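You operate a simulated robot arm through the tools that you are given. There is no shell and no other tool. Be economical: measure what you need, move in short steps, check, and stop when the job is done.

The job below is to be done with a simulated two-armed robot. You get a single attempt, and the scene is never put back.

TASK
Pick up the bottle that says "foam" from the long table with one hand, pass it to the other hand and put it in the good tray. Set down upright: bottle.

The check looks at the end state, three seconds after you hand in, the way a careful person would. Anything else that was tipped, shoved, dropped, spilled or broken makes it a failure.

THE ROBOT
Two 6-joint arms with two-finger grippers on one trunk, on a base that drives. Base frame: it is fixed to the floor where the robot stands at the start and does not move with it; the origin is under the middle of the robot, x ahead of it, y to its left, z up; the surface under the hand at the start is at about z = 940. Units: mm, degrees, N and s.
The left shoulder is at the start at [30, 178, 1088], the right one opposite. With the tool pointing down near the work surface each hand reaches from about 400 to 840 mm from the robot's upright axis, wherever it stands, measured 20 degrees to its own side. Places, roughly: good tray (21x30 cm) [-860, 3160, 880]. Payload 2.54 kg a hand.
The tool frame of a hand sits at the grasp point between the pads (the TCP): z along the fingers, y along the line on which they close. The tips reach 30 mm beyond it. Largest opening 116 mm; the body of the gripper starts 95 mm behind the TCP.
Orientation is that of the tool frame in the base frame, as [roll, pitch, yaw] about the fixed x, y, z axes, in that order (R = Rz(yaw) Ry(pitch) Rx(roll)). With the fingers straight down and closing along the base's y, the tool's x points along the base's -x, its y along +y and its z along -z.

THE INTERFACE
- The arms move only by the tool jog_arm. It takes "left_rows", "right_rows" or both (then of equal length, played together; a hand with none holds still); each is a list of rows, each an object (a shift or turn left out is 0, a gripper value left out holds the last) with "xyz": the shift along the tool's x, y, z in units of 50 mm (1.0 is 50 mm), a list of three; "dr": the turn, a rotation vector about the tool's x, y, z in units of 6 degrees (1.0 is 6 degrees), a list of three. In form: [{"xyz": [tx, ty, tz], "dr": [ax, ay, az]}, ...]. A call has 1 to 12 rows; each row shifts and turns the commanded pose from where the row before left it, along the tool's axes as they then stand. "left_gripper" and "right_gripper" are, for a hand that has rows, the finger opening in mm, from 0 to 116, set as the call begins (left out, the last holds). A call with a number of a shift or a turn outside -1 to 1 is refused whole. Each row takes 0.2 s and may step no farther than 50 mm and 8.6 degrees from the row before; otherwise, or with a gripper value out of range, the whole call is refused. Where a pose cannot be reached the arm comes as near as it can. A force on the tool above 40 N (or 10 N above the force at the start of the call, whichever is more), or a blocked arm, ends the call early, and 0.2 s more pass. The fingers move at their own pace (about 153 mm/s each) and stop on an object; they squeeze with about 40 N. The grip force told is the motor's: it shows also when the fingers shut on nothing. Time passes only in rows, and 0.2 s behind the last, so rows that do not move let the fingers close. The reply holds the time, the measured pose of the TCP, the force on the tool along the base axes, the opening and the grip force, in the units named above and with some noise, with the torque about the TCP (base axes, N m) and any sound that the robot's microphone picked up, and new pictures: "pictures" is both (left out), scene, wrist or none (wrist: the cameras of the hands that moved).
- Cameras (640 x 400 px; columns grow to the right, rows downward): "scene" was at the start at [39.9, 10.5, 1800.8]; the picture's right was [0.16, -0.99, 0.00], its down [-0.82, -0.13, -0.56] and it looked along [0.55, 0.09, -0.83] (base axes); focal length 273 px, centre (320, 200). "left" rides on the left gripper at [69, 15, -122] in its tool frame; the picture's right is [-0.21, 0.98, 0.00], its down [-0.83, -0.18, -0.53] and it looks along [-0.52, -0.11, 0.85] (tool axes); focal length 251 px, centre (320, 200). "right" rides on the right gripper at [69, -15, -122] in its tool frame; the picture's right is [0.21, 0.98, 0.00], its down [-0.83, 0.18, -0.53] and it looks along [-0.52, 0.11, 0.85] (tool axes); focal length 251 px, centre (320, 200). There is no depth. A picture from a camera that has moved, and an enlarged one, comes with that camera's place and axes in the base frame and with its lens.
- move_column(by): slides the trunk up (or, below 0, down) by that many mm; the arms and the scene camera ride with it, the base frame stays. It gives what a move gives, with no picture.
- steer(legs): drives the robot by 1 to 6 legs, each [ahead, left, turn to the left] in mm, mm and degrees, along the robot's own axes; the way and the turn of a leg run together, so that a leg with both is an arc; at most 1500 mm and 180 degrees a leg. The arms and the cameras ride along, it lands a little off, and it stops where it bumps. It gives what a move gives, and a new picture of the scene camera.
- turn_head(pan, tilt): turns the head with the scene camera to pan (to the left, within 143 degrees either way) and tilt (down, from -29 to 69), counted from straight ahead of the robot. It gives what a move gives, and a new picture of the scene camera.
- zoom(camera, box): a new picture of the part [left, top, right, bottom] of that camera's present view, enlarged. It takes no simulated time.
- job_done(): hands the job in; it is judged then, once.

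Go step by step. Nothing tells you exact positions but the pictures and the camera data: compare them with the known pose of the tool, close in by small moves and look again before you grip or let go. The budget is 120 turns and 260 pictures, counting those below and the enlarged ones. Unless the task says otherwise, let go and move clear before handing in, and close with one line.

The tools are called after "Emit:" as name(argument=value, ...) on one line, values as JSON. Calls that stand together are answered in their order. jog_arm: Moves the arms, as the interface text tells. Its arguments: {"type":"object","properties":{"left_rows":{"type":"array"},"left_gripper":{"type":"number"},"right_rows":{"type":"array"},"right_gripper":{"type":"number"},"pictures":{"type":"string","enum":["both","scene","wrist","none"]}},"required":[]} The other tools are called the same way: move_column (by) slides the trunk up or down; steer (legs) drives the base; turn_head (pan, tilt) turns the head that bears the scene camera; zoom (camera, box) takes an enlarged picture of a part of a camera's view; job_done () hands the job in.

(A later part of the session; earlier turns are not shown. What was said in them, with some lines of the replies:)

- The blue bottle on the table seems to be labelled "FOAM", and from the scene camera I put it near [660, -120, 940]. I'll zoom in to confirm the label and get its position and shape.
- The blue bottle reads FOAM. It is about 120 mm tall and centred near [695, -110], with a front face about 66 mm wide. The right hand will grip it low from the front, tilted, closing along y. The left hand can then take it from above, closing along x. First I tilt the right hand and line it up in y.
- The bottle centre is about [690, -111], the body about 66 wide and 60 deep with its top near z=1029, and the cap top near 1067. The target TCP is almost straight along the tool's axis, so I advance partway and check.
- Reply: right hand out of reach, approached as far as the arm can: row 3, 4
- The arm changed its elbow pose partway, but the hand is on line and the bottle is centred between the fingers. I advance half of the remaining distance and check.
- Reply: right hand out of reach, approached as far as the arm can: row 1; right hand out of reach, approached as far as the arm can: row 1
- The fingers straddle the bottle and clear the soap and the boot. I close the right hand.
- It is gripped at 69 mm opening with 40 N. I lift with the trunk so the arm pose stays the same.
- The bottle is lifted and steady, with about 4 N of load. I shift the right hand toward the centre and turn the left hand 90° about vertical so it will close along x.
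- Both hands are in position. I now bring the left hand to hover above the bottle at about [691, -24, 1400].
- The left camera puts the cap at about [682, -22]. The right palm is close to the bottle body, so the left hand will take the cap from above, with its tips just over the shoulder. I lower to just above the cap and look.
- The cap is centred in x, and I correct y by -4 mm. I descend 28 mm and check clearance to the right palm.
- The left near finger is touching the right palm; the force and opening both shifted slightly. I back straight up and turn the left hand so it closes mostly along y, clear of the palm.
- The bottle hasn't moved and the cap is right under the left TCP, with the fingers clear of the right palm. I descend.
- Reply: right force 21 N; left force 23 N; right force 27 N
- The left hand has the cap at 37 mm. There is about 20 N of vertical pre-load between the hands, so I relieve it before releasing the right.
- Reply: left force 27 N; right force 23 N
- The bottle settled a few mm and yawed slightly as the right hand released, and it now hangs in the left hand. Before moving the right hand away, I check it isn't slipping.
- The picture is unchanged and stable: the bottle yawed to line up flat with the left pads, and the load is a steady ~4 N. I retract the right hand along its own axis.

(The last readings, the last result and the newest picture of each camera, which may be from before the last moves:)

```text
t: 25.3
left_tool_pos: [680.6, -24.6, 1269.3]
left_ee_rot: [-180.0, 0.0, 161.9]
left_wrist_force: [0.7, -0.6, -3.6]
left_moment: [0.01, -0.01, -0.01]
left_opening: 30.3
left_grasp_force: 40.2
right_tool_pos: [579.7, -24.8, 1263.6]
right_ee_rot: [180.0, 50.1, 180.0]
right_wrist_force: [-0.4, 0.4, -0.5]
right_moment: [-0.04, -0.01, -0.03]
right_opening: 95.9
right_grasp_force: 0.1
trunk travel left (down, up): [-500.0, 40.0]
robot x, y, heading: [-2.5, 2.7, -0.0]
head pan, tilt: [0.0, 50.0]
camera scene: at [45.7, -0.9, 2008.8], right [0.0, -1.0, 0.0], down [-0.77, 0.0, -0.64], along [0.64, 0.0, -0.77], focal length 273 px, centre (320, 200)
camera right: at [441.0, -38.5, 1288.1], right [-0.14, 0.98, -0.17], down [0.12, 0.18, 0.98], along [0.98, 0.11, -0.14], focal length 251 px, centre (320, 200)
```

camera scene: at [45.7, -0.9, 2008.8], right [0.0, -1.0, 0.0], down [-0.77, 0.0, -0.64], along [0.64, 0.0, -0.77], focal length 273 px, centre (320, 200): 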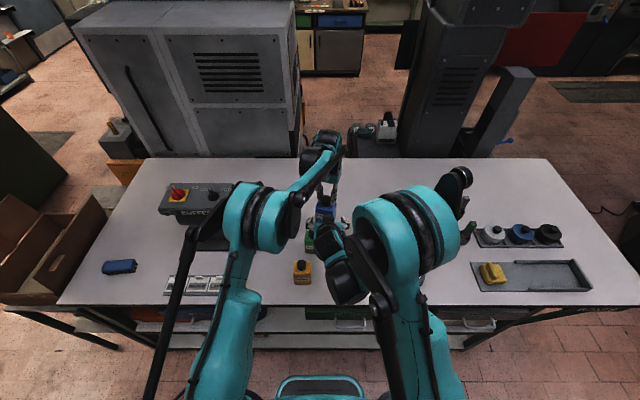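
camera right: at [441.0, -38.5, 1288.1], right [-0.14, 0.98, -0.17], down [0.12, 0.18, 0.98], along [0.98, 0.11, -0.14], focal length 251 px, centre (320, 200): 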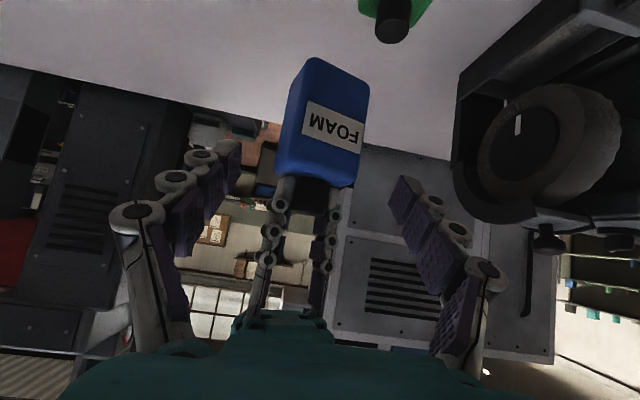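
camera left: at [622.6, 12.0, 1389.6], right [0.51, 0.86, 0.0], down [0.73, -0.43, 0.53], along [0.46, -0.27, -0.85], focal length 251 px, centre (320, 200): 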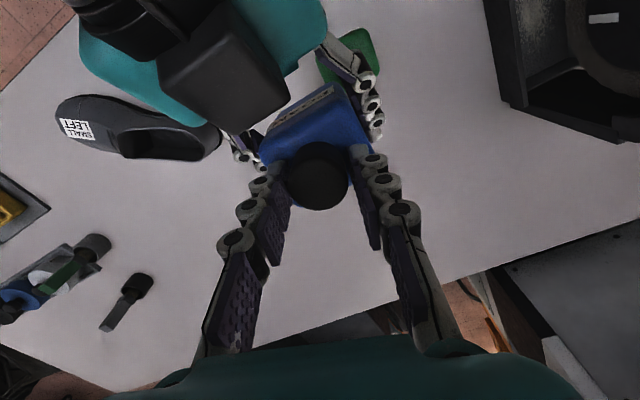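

The handover worked and the bottle hangs upright in the left hand. I move the right hand out to its side.

Emit:
jog_arm(right_rows=[{"xyz": [0, -0.5, -0.5]}, {"xyz": [0, -0.5, -0.5]}, {"xyz": [0, -0.5, -0.5]}, {"xyz": [0, -0.5, -0.5]}, {"xyz": [0, -0.5, -0.5]}, {"xyz": [0, -0.5, -0.5]}], pictures="none")

Emit:
turn_head(pan=110, tilt=20)

```text
t: 26.7
left_tool_pos: [679.5, -25.3, 1269.5]
left_ee_rot: [179.9, 0.0, 162.0]
left_wrist_force: [-0.6, -0.3, -4.2]
left_moment: [0.0, -0.06, -0.01]
left_opening: 30.1
left_grasp_force: 39.7
right_tool_pos: [464.4, -174.6, 1360.3]
right_ee_rot: [-180.0, 50.1, -180.0]
right_wrist_force: [-0.7, -0.4, 0.3]
right_moment: [0.0, -0.03, 0.03]
right_opening: 96.1
right_grasp_force: 0.0
trunk travel left (down, up): [-500.0, 40.0]
robot x, y, heading: [0.5, -2.8, -0.1]
head pan, tilt: [0.0, 50.0]
```

```text
t: 28.6
left_tool_pos: [682.1, -23.9, 1268.8]
left_ee_rot: [180.0, 0.0, 162.0]
left_wrist_force: [0.1, 0.4, -4.6]
left_moment: [0.0, -0.01, 0.01]
left_opening: 30.1
left_grasp_force: 39.9
right_tool_pos: [468.6, -174.5, 1360.1]
right_ee_rot: [180.0, 50.0, 180.0]
right_wrist_force: [-0.1, -0.4, -0.6]
right_moment: [0.0, 0.04, 0.01]
right_opening: 96.1
right_grasp_force: 0.1
trunk travel left (down, up): [-500.0, 40.0]
robot x, y, heading: [-1.0, -1.2, 0.1]
head pan, tilt: [110.0, 20.0]
camera scene: at [-61.0, 86.8, 2054.4], right [0.94, 0.34, 0.0], down [0.12, -0.32, -0.94], along [-0.32, 0.88, -0.34], focal length 273 px, centre (320, 200)
```

scene: 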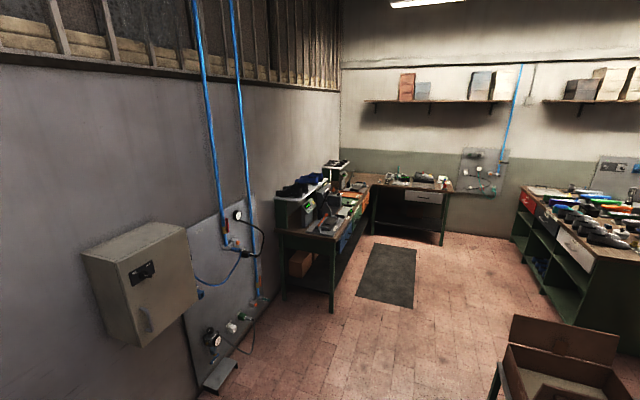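

Emit:
zoom(camera="scene", box=[260, 150, 420, 250])

Emit:
turn_head(pan=60, tilt=35)

```text
4.00 times, centred on (340, 200) of scene
camera zoom: at [-61.0, 86.8, 2054.4], right [0.94, 0.34, 0.0], down [0.12, -0.32, -0.94], along [-0.32, 0.88, -0.34], focal length 1092 px, centre (240, 200)
```

zoom: 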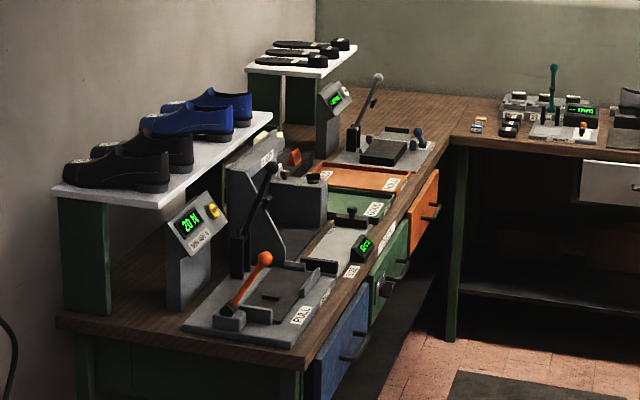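

```text
t: 29.7
left_tool_pos: [681.9, -23.7, 1269.6]
left_ee_rot: [180.0, 0.0, 162.0]
left_wrist_force: [0.0, -0.6, -4.5]
left_moment: [-0.01, 0.02, 0.02]
left_opening: 30.3
left_grasp_force: 40.1
right_tool_pos: [467.7, -173.2, 1360.4]
right_ee_rot: [180.0, 50.0, 179.9]
right_wrist_force: [0.0, 0.8, -0.3]
right_moment: [-0.01, 0.0, -0.03]
right_opening: 96.1
right_grasp_force: 0.1
trunk travel left (down, up): [-500.0, 40.0]
robot x, y, heading: [-1.7, -3.9, -0.3]
head pan, tilt: [60.0, 35.0]
camera scene: at [14.6, 75.6, 2030.5], right [0.87, -0.5, 0.0], down [-0.29, -0.5, -0.82], along [0.41, 0.71, -0.57], focal length 273 px, centre (320, 200)
```

scene: 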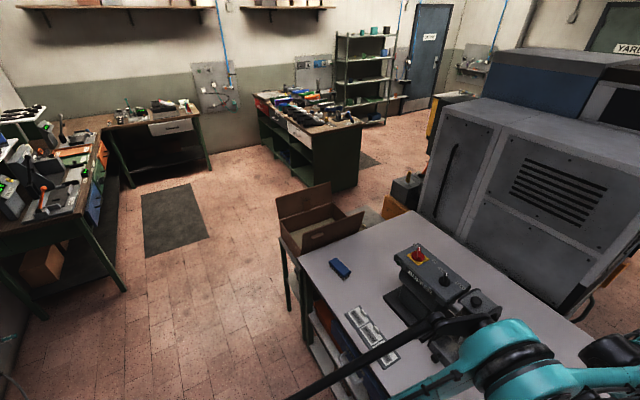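

The tray sits on the bench along the left wall, whose front edge is at about x=-680; I'll identify it once closer. I tuck the left hand closer to the body, then back away from the table.

Emit:
jog_arm(left_rows=[{"xyz": [0.3, 0.12, -0.078]}, {"xyz": [0.486, 0.194, -0.078]}, {"xyz": [0.486, 0.194, -0.078]}, {"xyz": [0.486, 0.194, -0.078]}, {"xyz": [0.486, 0.194, -0.078]}, {"xyz": [0.486, 0.194, -0.078]}, {"xyz": [0.486, 0.194, -0.078]}, {"xyz": [0.486, 0.194, -0.078]}, {"xyz": [0.19, 0.08, 0]}], pictures="wrist")

Emit:
turn_head(pan=143, tilt=40)

```text
t: 31.7
left_tool_pos: [520.7, 109.6, 1300.1]
left_ee_rot: [-179.9, 0.0, 162.0]
left_wrist_force: [0.4, 0.6, -4.3]
left_moment: [-0.01, -0.01, 0.01]
left_opening: 30.4
left_grasp_force: 40.3
right_tool_pos: [467.0, -173.4, 1359.5]
right_ee_rot: [-180.0, 50.0, -180.0]
right_wrist_force: [-0.1, -0.5, 0.0]
right_moment: [0.02, 0.0, 0.0]
right_opening: 96.2
right_grasp_force: 0.0
trunk travel left (down, up): [-500.0, 40.0]
robot x, y, heading: [1.0, 0.3, 0.1]
head pan, tilt: [60.0, 35.0]
camera left: at [461.0, 146.1, 1422.1], right [0.51, 0.86, 0.0], down [0.73, -0.43, 0.53], along [0.46, -0.27, -0.85], focal length 251 px, centre (320, 200)
```

left: 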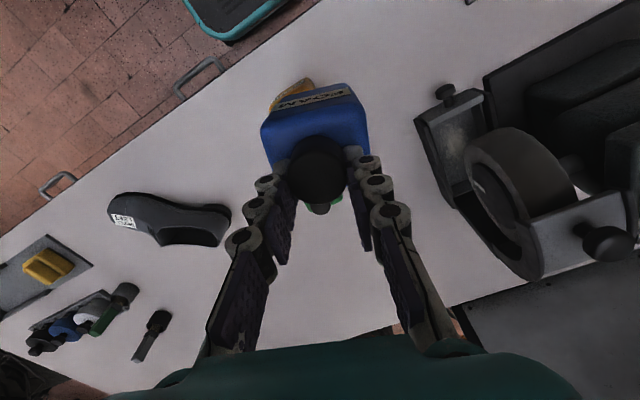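

```text
t: 33.3
left_tool_pos: [520.2, 109.6, 1299.7]
left_ee_rot: [180.0, 0.0, 162.0]
left_wrist_force: [0.7, -0.3, -4.4]
left_moment: [-0.02, 0.0, 0.0]
left_opening: 30.4
left_grasp_force: 39.6
right_tool_pos: [466.4, -175.1, 1359.3]
right_ee_rot: [180.0, 50.0, -180.0]
right_wrist_force: [0.2, -0.6, -0.2]
right_moment: [-0.03, 0.0, 0.02]
right_opening: 95.9
right_grasp_force: 0.0
trunk travel left (down, up): [-500.0, 40.0]
robot x, y, heading: [0.2, 1.5, -0.1]
head pan, tilt: [143.0, 40.0]
camera scene: at [-97.5, 50.6, 2023.0], right [0.6, 0.8, 0.0], down [0.51, -0.39, -0.77], along [-0.61, 0.46, -0.64], focal length 273 px, centre (320, 200)
```

scene: 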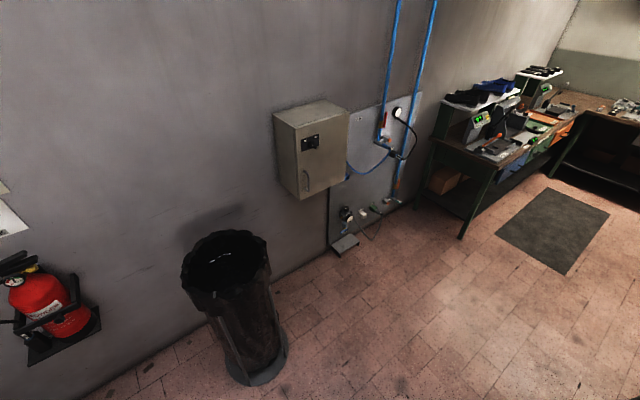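

There is a bin behind the robot at x≈-850, so I back up only 300 mm. Then I strafe left along the aisle and look again before turning.

Emit:
steer(legs=[[-300, 0, 0], [0, 1400, 0]])

```text
t: 41.9
left_tool_pos: [222.9, 1501.9, 1299.0]
left_ee_rot: [-179.9, 0.0, 161.8]
left_wrist_force: [0.1, 1.4, -4.0]
left_moment: [-0.01, -0.01, -0.01]
left_opening: 30.0
left_grasp_force: 39.8
right_tool_pos: [168.0, 1219.3, 1360.2]
right_ee_rot: [179.9, 50.0, 179.9]
right_wrist_force: [0.5, -0.5, -0.1]
right_moment: [0.03, 0.05, 0.01]
right_opening: 96.1
right_grasp_force: 0.1
trunk travel left (down, up): [-500.0, 40.0]
robot x, y, heading: [-300.4, 1392.6, 0.2]
head pan, tilt: [143.0, 40.0]
camera scene: at [-396.8, 1444.3, 2023.0], right [0.6, 0.8, 0.0], down [0.51, -0.39, -0.77], along [-0.61, 0.46, -0.64], focal length 273 px, centre (320, 200)
```

scene: 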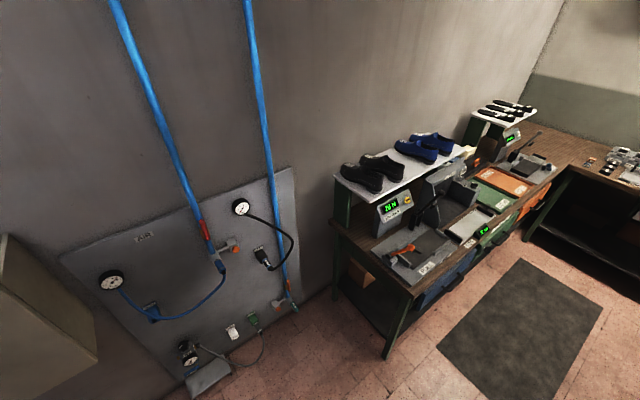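

The space here is clear. I turn to face the wall, back off to x≈20, and strafe partway toward the tray.

Emit:
steer(legs=[[0, 0, 90], [0, 0, 90], [-320, 0, 0], [0, -1300, 0]])

Emit:
turn_head(pan=-20, tilt=40)

```text
t: 57.8
left_tool_pos: [-525.1, 2573.4, 1299.3]
left_ee_rot: [180.0, 0.0, -17.1]
left_wrist_force: [0.2, -0.2, -3.7]
left_moment: [0.0, 0.04, 0.02]
left_opening: 30.3
left_grasp_force: 40.2
right_tool_pos: [-476.0, 2858.6, 1358.7]
right_ee_rot: [180.0, 50.0, 0.9]
right_wrist_force: [-1.6, -0.3, 0.3]
right_moment: [0.0, -0.02, 0.04]
right_opening: 96.2
right_grasp_force: 0.1
trunk travel left (down, up): [-500.0, 40.0]
robot x, y, heading: [-7.0, 2692.7, -179.0]
head pan, tilt: [143.0, 40.0]
camera scene: at [91.7, 2641.6, 2023.0], right [-0.59, -0.81, 0.0], down [-0.52, 0.38, -0.77], along [0.62, -0.45, -0.64], focal length 273 px, centre (320, 200)
```

scene: 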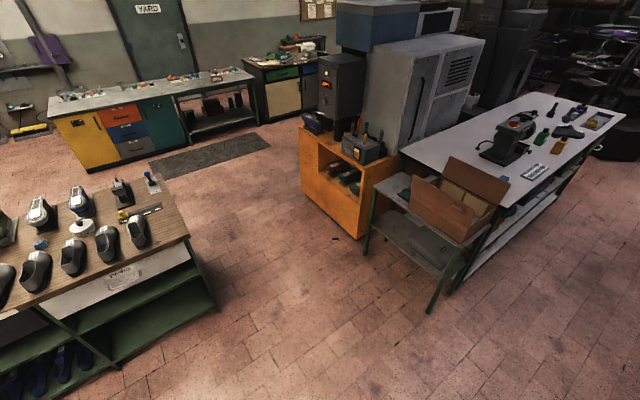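

```text
t: 60.3
left_tool_pos: [-524.5, 2573.9, 1300.7]
left_ee_rot: [-180.0, 0.0, -17.1]
left_wrist_force: [-0.5, 0.2, -4.1]
left_moment: [0.0, 0.03, 0.03]
left_opening: 30.3
left_grasp_force: 40.4
right_tool_pos: [-475.7, 2857.7, 1359.4]
right_ee_rot: [-180.0, 50.0, 0.8]
right_wrist_force: [-0.1, -0.1, 0.4]
right_moment: [0.02, 0.0, -0.02]
right_opening: 96.1
right_grasp_force: 0.0
trunk travel left (down, up): [-500.0, 40.0]
robot x, y, heading: [-2.9, 2690.8, -179.2]
head pan, tilt: [-20.0, 40.0]
camera scene: at [-57.3, 2719.6, 2022.9], right [0.33, 0.95, 0.0], down [0.61, -0.21, -0.77], along [-0.72, 0.25, -0.64], focal length 273 px, centre (320, 200)
```

scene: 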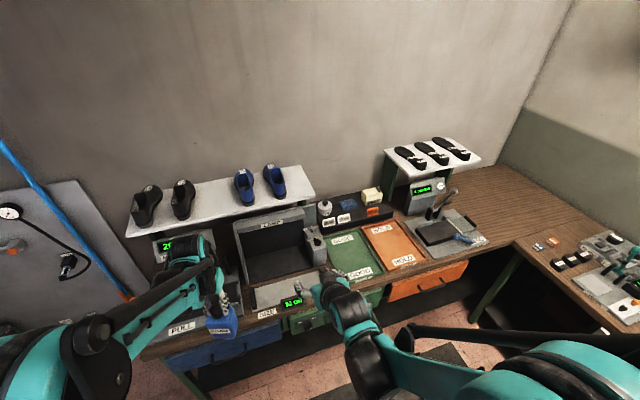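

Emit:
zoom(camera="scene", box=[240, 200, 440, 325])

```text
3.20 times, centred on (340, 262) of scene
camera zoom: at [-57.3, 2719.6, 2022.9], right [0.33, 0.95, 0.0], down [0.61, -0.21, -0.77], along [-0.72, 0.25, -0.64], focal length 874 px, centre (256, 0)
```

zoom: 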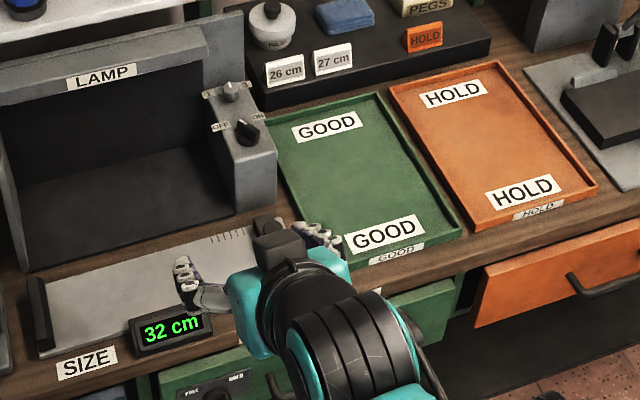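

The green tray labelled GOOD has corners around x -1008 to -712 and y 3062 to 3280, with a low rim. I strafe to face it, then move in.

Emit:
steer(legs=[[0, -600, -1], [225, 0, 0]])

Emit:
turn_head(pan=10, tilt=55)

```text
t: 65.1
left_tool_pos: [-757.8, 3190.4, 1299.7]
left_ee_rot: [180.0, 0.1, -18.3]
left_wrist_force: [-1.1, 0.3, -3.3]
left_moment: [0.05, 0.01, 0.02]
left_opening: 30.2
left_grasp_force: 40.1
right_tool_pos: [-701.7, 3472.8, 1359.4]
right_ee_rot: [-179.9, 50.1, -0.3]
right_wrist_force: [-0.6, 0.2, -0.1]
right_moment: [0.02, -0.02, -0.02]
right_opening: 96.2
right_grasp_force: 0.1
trunk travel left (down, up): [-500.0, 40.0]
robot x, y, heading: [-239.1, 3292.0, 180.0]
head pan, tilt: [-20.0, 40.0]
camera scene: at [-287.6, 3326.1, 2023.0], right [0.35, 0.94, 0.0], down [0.6, -0.22, -0.77], along [-0.72, 0.27, -0.64], focal length 273 px, centre (320, 200)
```

scene: 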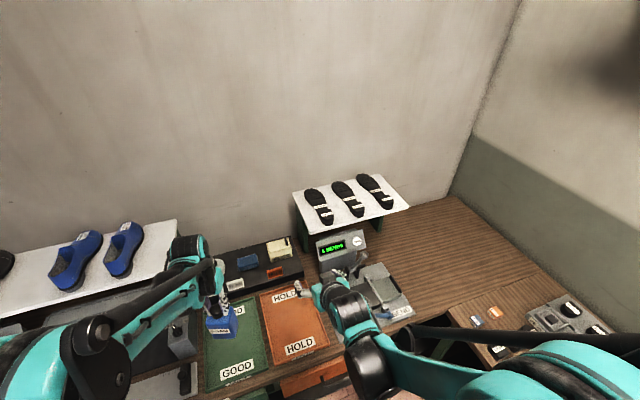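

```text
t: 66.0
left_tool_pos: [-757.7, 3190.3, 1299.5]
left_ee_rot: [179.9, 0.0, -18.2]
left_wrist_force: [0.0, -0.2, -3.4]
left_moment: [0.02, 0.02, -0.04]
left_opening: 30.5
left_grasp_force: 40.1
right_tool_pos: [-703.3, 3473.3, 1359.7]
right_ee_rot: [180.0, 50.0, -0.2]
right_wrist_force: [-0.1, -0.3, 0.1]
right_moment: [0.04, -0.01, 0.06]
right_opening: 95.9
right_grasp_force: 0.1
trunk travel left (down, up): [-500.0, 40.0]
robot x, y, heading: [-238.0, 3296.1, 179.6]
head pan, tilt: [10.0, 55.0]
camera scene: at [-278.9, 3284.3, 2002.3], right [-0.17, 0.99, 0.0], down [0.81, 0.14, -0.57], along [-0.57, -0.1, -0.82], focal length 273 px, centre (320, 200)
```

scene: 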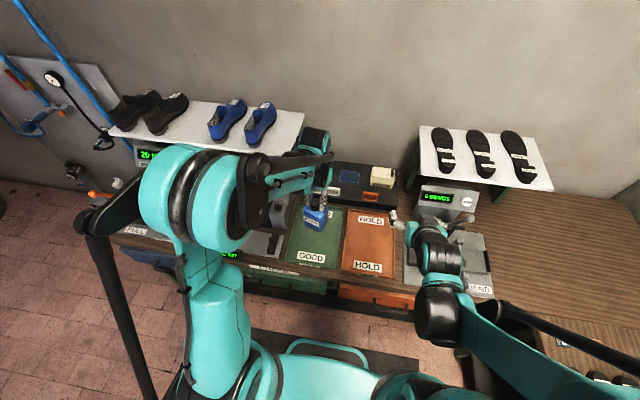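

The bottle is over the GOOD tray. I raise and retract the right hand first, because lowering the trunk would otherwise bring it near the HOLD-side device.

Emit:
jog_arm(right_rows=[{"xyz": [-0.35, 0, -0.51]}, {"xyz": [-0.35, 0, -0.51]}, {"xyz": [-0.35, 0, -0.51]}, {"xyz": [-0.35, 0, -0.51]}, {"xyz": [-0.35, 0, -0.51]}, {"xyz": [-0.35, 0, -0.51]}], pictures="none")

Emit:
zoom(camera="left", box=[0, 0, 640, 400])

Emit:
zoom(camera="scene", box=[240, 140, 440, 290])

```text
t: 67.4
left_tool_pos: [-759.0, 3191.6, 1299.4]
left_ee_rot: [179.9, 0.0, -18.3]
left_wrist_force: [-0.5, 0.2, -3.9]
left_moment: [0.03, 0.04, -0.02]
left_opening: 30.2
left_grasp_force: 40.6
right_tool_pos: [-653.4, 3472.6, 1538.0]
right_ee_rot: [180.0, 50.0, -0.3]
right_wrist_force: [-0.5, -0.6, 0.0]
right_moment: [-0.02, 0.0, 0.01]
right_opening: 96.1
right_grasp_force: 0.0
trunk travel left (down, up): [-500.0, 40.0]
robot x, y, heading: [-237.7, 3295.7, 179.5]
head pan, tilt: [10.0, 55.0]
```

```text
1.00 times, centred on (320, 200) of left (not enlarged: the box is as wide or as high as the picture)
camera zoom: at [-696.3, 3154.9, 1422.2], right [-0.51, -0.86, 0.0], down [-0.73, 0.43, 0.53], along [-0.46, 0.27, -0.85], focal length 251 px, centre (320, 200)
```

zoom: 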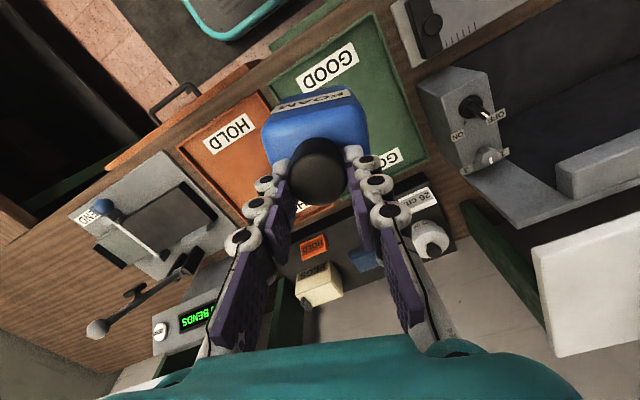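

```text
2.67 times, centred on (340, 215) of scene
camera zoom: at [-279.3, 3284.1, 2002.3], right [-0.17, 0.99, 0.0], down [0.81, 0.14, -0.57], along [-0.57, -0.1, -0.82], focal length 728 px, centre (267, 160)
```

zoom: 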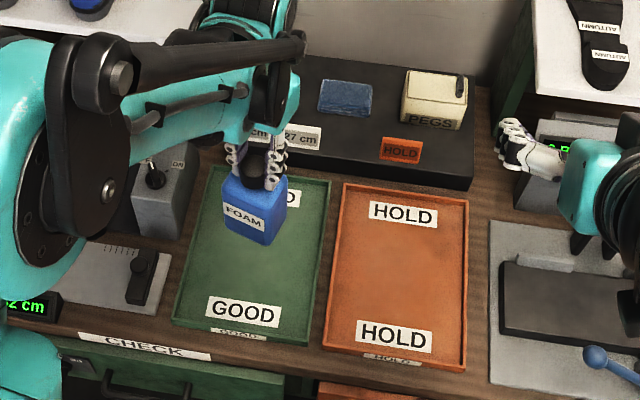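

I move the bottle over the tray centre at about [-850, 3175] at this height, then lower with the trunk.

Emit:
jog_arm(left_rows=[{"xyz": [-0.3, 0.16, 0]}, {"xyz": [-0.45, 0.24, 0]}, {"xyz": [-0.45, 0.24, 0]}, {"xyz": [-0.43, 0.23, 0]}], pictures="none")

Emit:
move_column(by=-220)

Emit:
zoom(camera="left", box=[0, 0, 640, 400])

Emit:
turn_head(pan=10, tilt=45)

```text
t: 68.4
left_tool_pos: [-851.6, 3175.2, 1298.6]
left_ee_rot: [-180.0, -0.1, -18.3]
left_wrist_force: [-0.9, -0.3, -4.3]
left_moment: [0.02, 0.0, -0.01]
left_opening: 29.9
left_grasp_force: 40.4
right_tool_pos: [-656.7, 3474.2, 1537.6]
right_ee_rot: [179.9, 50.0, -0.3]
right_wrist_force: [-0.2, -0.2, -0.5]
right_moment: [-0.03, -0.03, 0.01]
right_opening: 96.0
right_grasp_force: 0.0
trunk travel left (down, up): [-500.0, 40.0]
robot x, y, heading: [-239.6, 3298.9, 179.7]
head pan, tilt: [10.0, 55.0]
```

```text
t: 70.8
left_tool_pos: [-849.5, 3174.2, 1079.9]
left_ee_rot: [179.9, 0.0, -18.3]
left_wrist_force: [0.0, -0.6, -3.2]
left_moment: [0.02, 0.03, 0.01]
left_opening: 30.0
left_grasp_force: 39.6
right_tool_pos: [-654.4, 3472.8, 1317.7]
right_ee_rot: [-180.0, 50.0, -0.3]
right_wrist_force: [0.3, -0.5, -0.1]
right_moment: [0.03, 0.01, -0.01]
right_opening: 96.1
right_grasp_force: 0.2
trunk travel left (down, up): [-280.0, 260.0]
robot x, y, heading: [-239.7, 3296.4, 179.8]
head pan, tilt: [10.0, 55.0]
```

```text
1.00 times, centred on (320, 200) of left (not enlarged: the box is as wide or as high as the picture)
camera zoom: at [-787.5, 3139.5, 1202.0], right [-0.51, -0.86, 0.0], down [-0.73, 0.43, 0.53], along [-0.46, 0.27, -0.85], focal length 251 px, centre (320, 200)
```

zoom: 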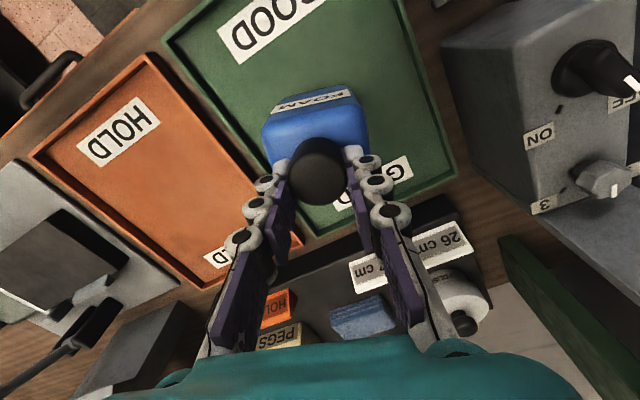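

```text
t: 71.5
left_tool_pos: [-850.3, 3174.9, 1079.4]
left_ee_rot: [180.0, 0.0, -18.3]
left_wrist_force: [-0.5, -0.5, -3.3]
left_moment: [-0.02, 0.01, 0.02]
left_opening: 30.1
left_grasp_force: 40.0
right_tool_pos: [-654.3, 3473.0, 1319.0]
right_ee_rot: [-180.0, 49.9, -0.3]
right_wrist_force: [0.5, -0.4, 0.6]
right_moment: [0.04, 0.0, 0.0]
right_opening: 96.0
right_grasp_force: 0.1
trunk travel left (down, up): [-280.0, 260.0]
robot x, y, heading: [-237.6, 3294.7, 179.8]
head pan, tilt: [10.0, 45.0]
camera scene: at [-288.9, 3282.6, 1795.6], right [-0.17, 0.99, 0.0], down [0.7, 0.12, -0.71], along [-0.7, -0.12, -0.71], focal length 273 px, centre (320, 200)
```

scene: 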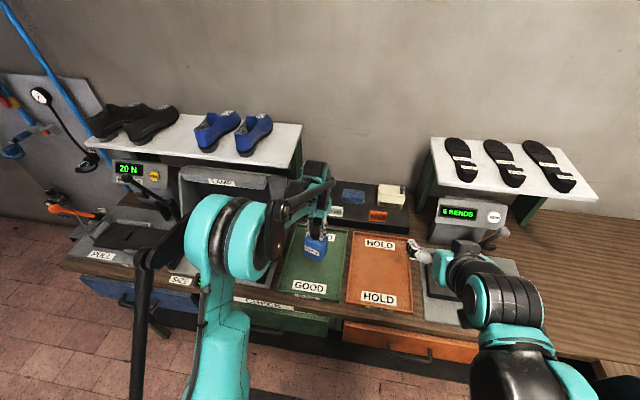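

All clear, with about 60 mm left to the tray floor. I lower 45 mm with the arm and check.

Emit:
jog_arm(left_rows=[{"xyz": [0, 0, 0.3]}, {"xyz": [0, 0, 0.3]}, {"xyz": [0, 0, 0.3]}], pictures="both")

Emit:
zoom(camera="scene", box=[265, 200, 385, 310])

```text
t: 72.3
left_tool_pos: [-850.3, 3176.2, 1035.1]
left_ee_rot: [-180.0, 0.0, -18.3]
left_wrist_force: [-0.1, 0.2, -4.3]
left_moment: [-0.04, 0.01, -0.01]
left_opening: 29.9
left_grasp_force: 39.7
right_tool_pos: [-655.7, 3472.9, 1318.7]
right_ee_rot: [-179.9, 50.0, -0.3]
right_wrist_force: [-0.5, -0.1, -0.5]
right_moment: [0.01, -0.01, -0.01]
right_opening: 96.0
right_grasp_force: 0.1
trunk travel left (down, up): [-280.0, 260.0]
robot x, y, heading: [-239.5, 3299.1, 179.7]
head pan, tilt: [10.0, 45.0]
camera scene: at [-289.6, 3282.6, 1795.6], right [-0.17, 0.99, 0.0], down [0.7, 0.12, -0.71], along [-0.7, -0.12, -0.71], focal length 273 px, centre (320, 200)
camera left: at [-787.9, 3139.8, 1156.7], right [-0.51, -0.86, 0.0], down [-0.73, 0.43, 0.53], along [-0.46, 0.27, -0.85], focal length 251 px, centre (320, 200)
```

scene: 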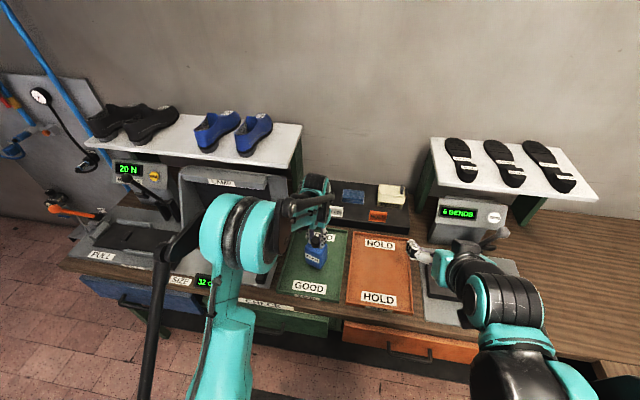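
left: 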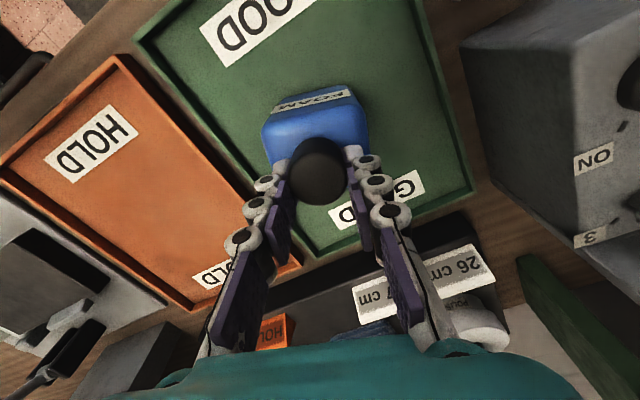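

```text
3.64 times, centred on (325, 255) of scene
camera zoom: at [-289.6, 3282.6, 1795.6], right [-0.17, 0.99, 0.0], down [0.7, 0.12, -0.71], along [-0.7, -0.12, -0.71], focal length 993 px, centre (302, 0)
```

zoom: 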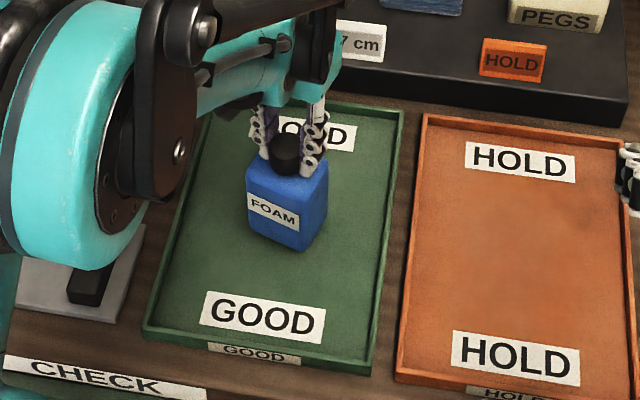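

Emit:
jog_arm(left_rows=[{"xyz": [0, 0, 0.08]}, {"xyz": [0, 0, 0.08]}, {"xyz": [0, 0, 0.08]}], pictures="none")

```text
t: 73.1
left_tool_pos: [-849.6, 3175.5, 1022.4]
left_ee_rot: [-179.9, 0.1, -18.2]
left_wrist_force: [-2.1, -0.8, 6.3]
left_moment: [0.13, -0.06, 0.0]
left_opening: 30.3
left_grasp_force: 39.7
right_tool_pos: [-654.0, 3473.7, 1317.8]
right_ee_rot: [179.9, 50.1, -0.3]
right_wrist_force: [-0.6, 0.4, 0.1]
right_moment: [0.01, 0.03, 0.03]
right_opening: 96.1
right_grasp_force: 0.1
trunk travel left (down, up): [-280.0, 260.0]
robot x, y, heading: [-239.9, 3300.7, 179.8]
head pan, tilt: [10.0, 45.0]
```

The force went from -4 to +6 N, so the bottle has touched the tray floor. I check the view before letting go.

Emit:
zoom(camera="scene", box=[285, 215, 355, 285])

Emit:
zoom(camera="left", box=[160, 50, 480, 250])

```text
5.71 times, centred on (320, 250) of scene
camera zoom: at [-287.9, 3282.7, 1795.9], right [-0.17, 0.99, 0.0], down [0.7, 0.12, -0.71], along [-0.7, -0.12, -0.71], focal length 1560 px, centre (320, -86)
```

zoom: 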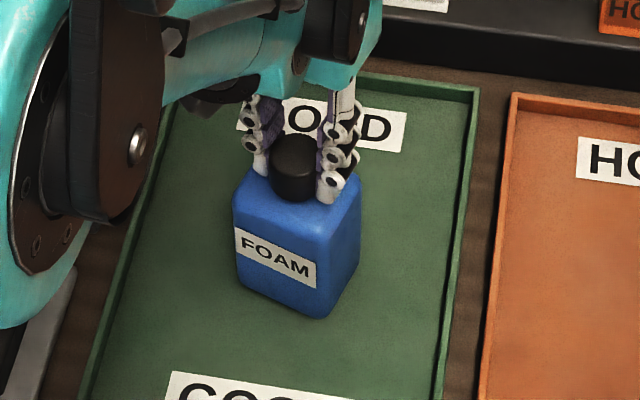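

```text
2.00 times, centred on (320, 150) of left
camera zoom: at [-787.1, 3139.6, 1145.4], right [-0.51, -0.86, 0.0], down [-0.73, 0.43, 0.53], along [-0.46, 0.27, -0.85], focal length 503 px, centre (320, 300)
```

zoom: 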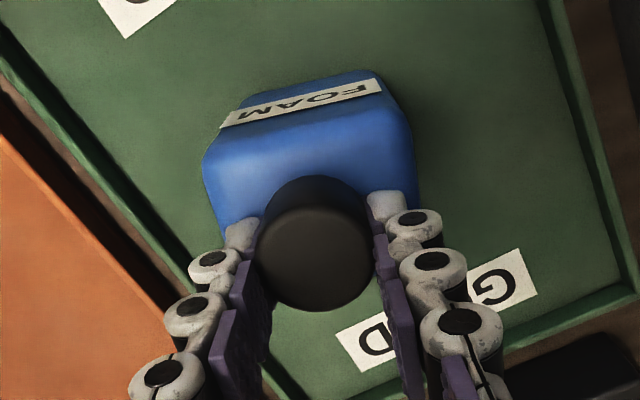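

The bottle is standing in the GOOD tray. I release with a modest opening.

Emit:
jog_arm(left_rows=[{}, {}, {}], left_gripper=60, pictures="wrist")

```text
t: 73.9
left_tool_pos: [-849.7, 3174.5, 1021.3]
left_ee_rot: [-179.9, 0.0, -18.3]
left_wrist_force: [-0.6, 0.5, 0.2]
left_moment: [-0.05, -0.01, -0.01]
left_opening: 59.9
left_grasp_force: 0.0
right_tool_pos: [-655.5, 3473.8, 1318.2]
right_ee_rot: [179.9, 50.0, -0.2]
right_wrist_force: [0.7, -0.5, 0.0]
right_moment: [-0.04, -0.05, -0.01]
right_opening: 96.1
right_grasp_force: 0.1
trunk travel left (down, up): [-280.0, 260.0]
robot x, y, heading: [-236.3, 3296.4, 179.8]
head pan, tilt: [10.0, 45.0]
camera left: at [-787.3, 3139.8, 1144.9], right [-0.51, -0.86, 0.0], down [-0.73, 0.43, 0.53], along [-0.46, 0.27, -0.85], focal length 251 px, centre (320, 200)
```

left: 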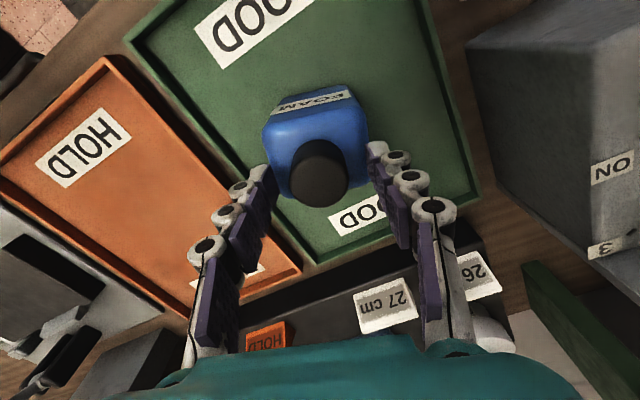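

It is released and standing. I raise the left hand straight up, clear of the bottle.

Emit:
jog_arm(left_rows=[{"xyz": [0, 0, -0.3]}, {"xyz": [0, 0, -0.6]}, {"xyz": [0, 0, -0.8]}, {"xyz": [0, 0, -0.8]}, {"xyz": [0, 0, -0.8]}], pictures="both")

Emit:
zoom(camera="scene", box=[265, 200, 385, 310])

```text
t: 75.1
left_tool_pos: [-848.4, 3176.5, 1189.0]
left_ee_rot: [180.0, 0.1, -18.4]
left_wrist_force: [0.4, -0.2, -0.2]
left_moment: [0.0, 0.02, 0.02]
left_opening: 59.9
left_grasp_force: 0.0
right_tool_pos: [-652.5, 3474.6, 1318.4]
right_ee_rot: [-179.9, 50.1, -0.3]
right_wrist_force: [0.1, 0.2, -0.4]
right_moment: [-0.01, 0.0, 0.04]
right_opening: 95.8
right_grasp_force: 0.1
trunk travel left (down, up): [-280.0, 260.0]
robot x, y, heading: [-235.4, 3296.4, 179.8]
head pan, tilt: [10.0, 45.0]
camera scene: at [-287.5, 3282.9, 1795.7], right [-0.17, 0.99, 0.0], down [0.7, 0.12, -0.71], along [-0.7, -0.12, -0.71], focal length 273 px, centre (320, 200)
camera left: at [-786.8, 3141.2, 1310.7], right [-0.51, -0.86, 0.0], down [-0.73, 0.43, 0.53], along [-0.46, 0.27, -0.85], focal length 251 px, centre (320, 200)
```

scene: 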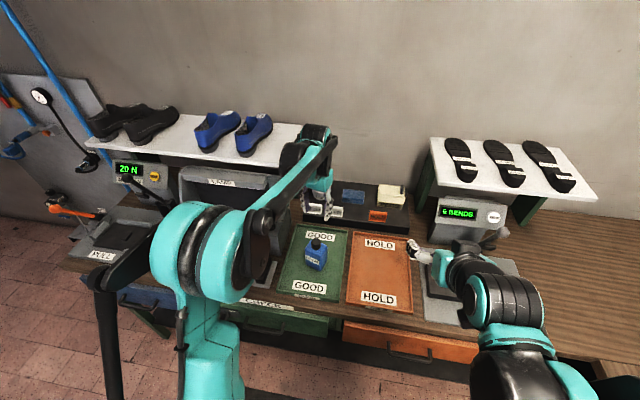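
left: 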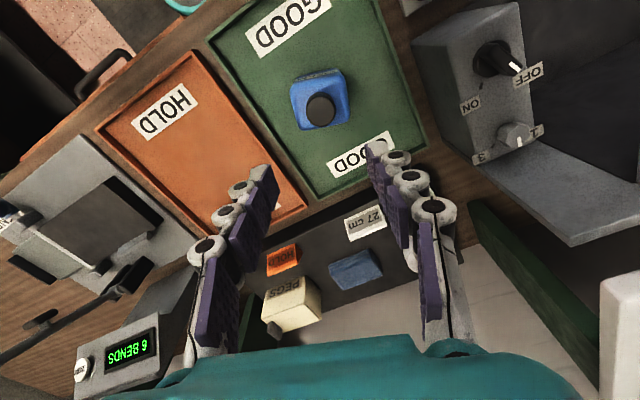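

```text
3.64 times, centred on (325, 255) of scene
camera zoom: at [-287.5, 3282.9, 1795.7], right [-0.17, 0.99, 0.0], down [0.7, 0.12, -0.71], along [-0.7, -0.12, -0.71], focal length 993 px, centre (302, 0)
```

zoom: 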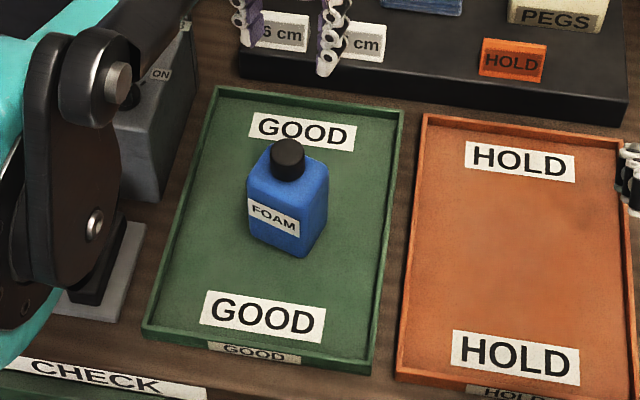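

The FOAM bottle stands upright and free in the GOOD tray, both hands are empty and clear, and nothing else looks disturbed. I hand in now.

Emit:
job_done()

```text
The job is handed in.
```

The FOAM bottle was picked up with the right hand, passed to the left, and set upright in the GOOD tray; both hands are empty and clear.
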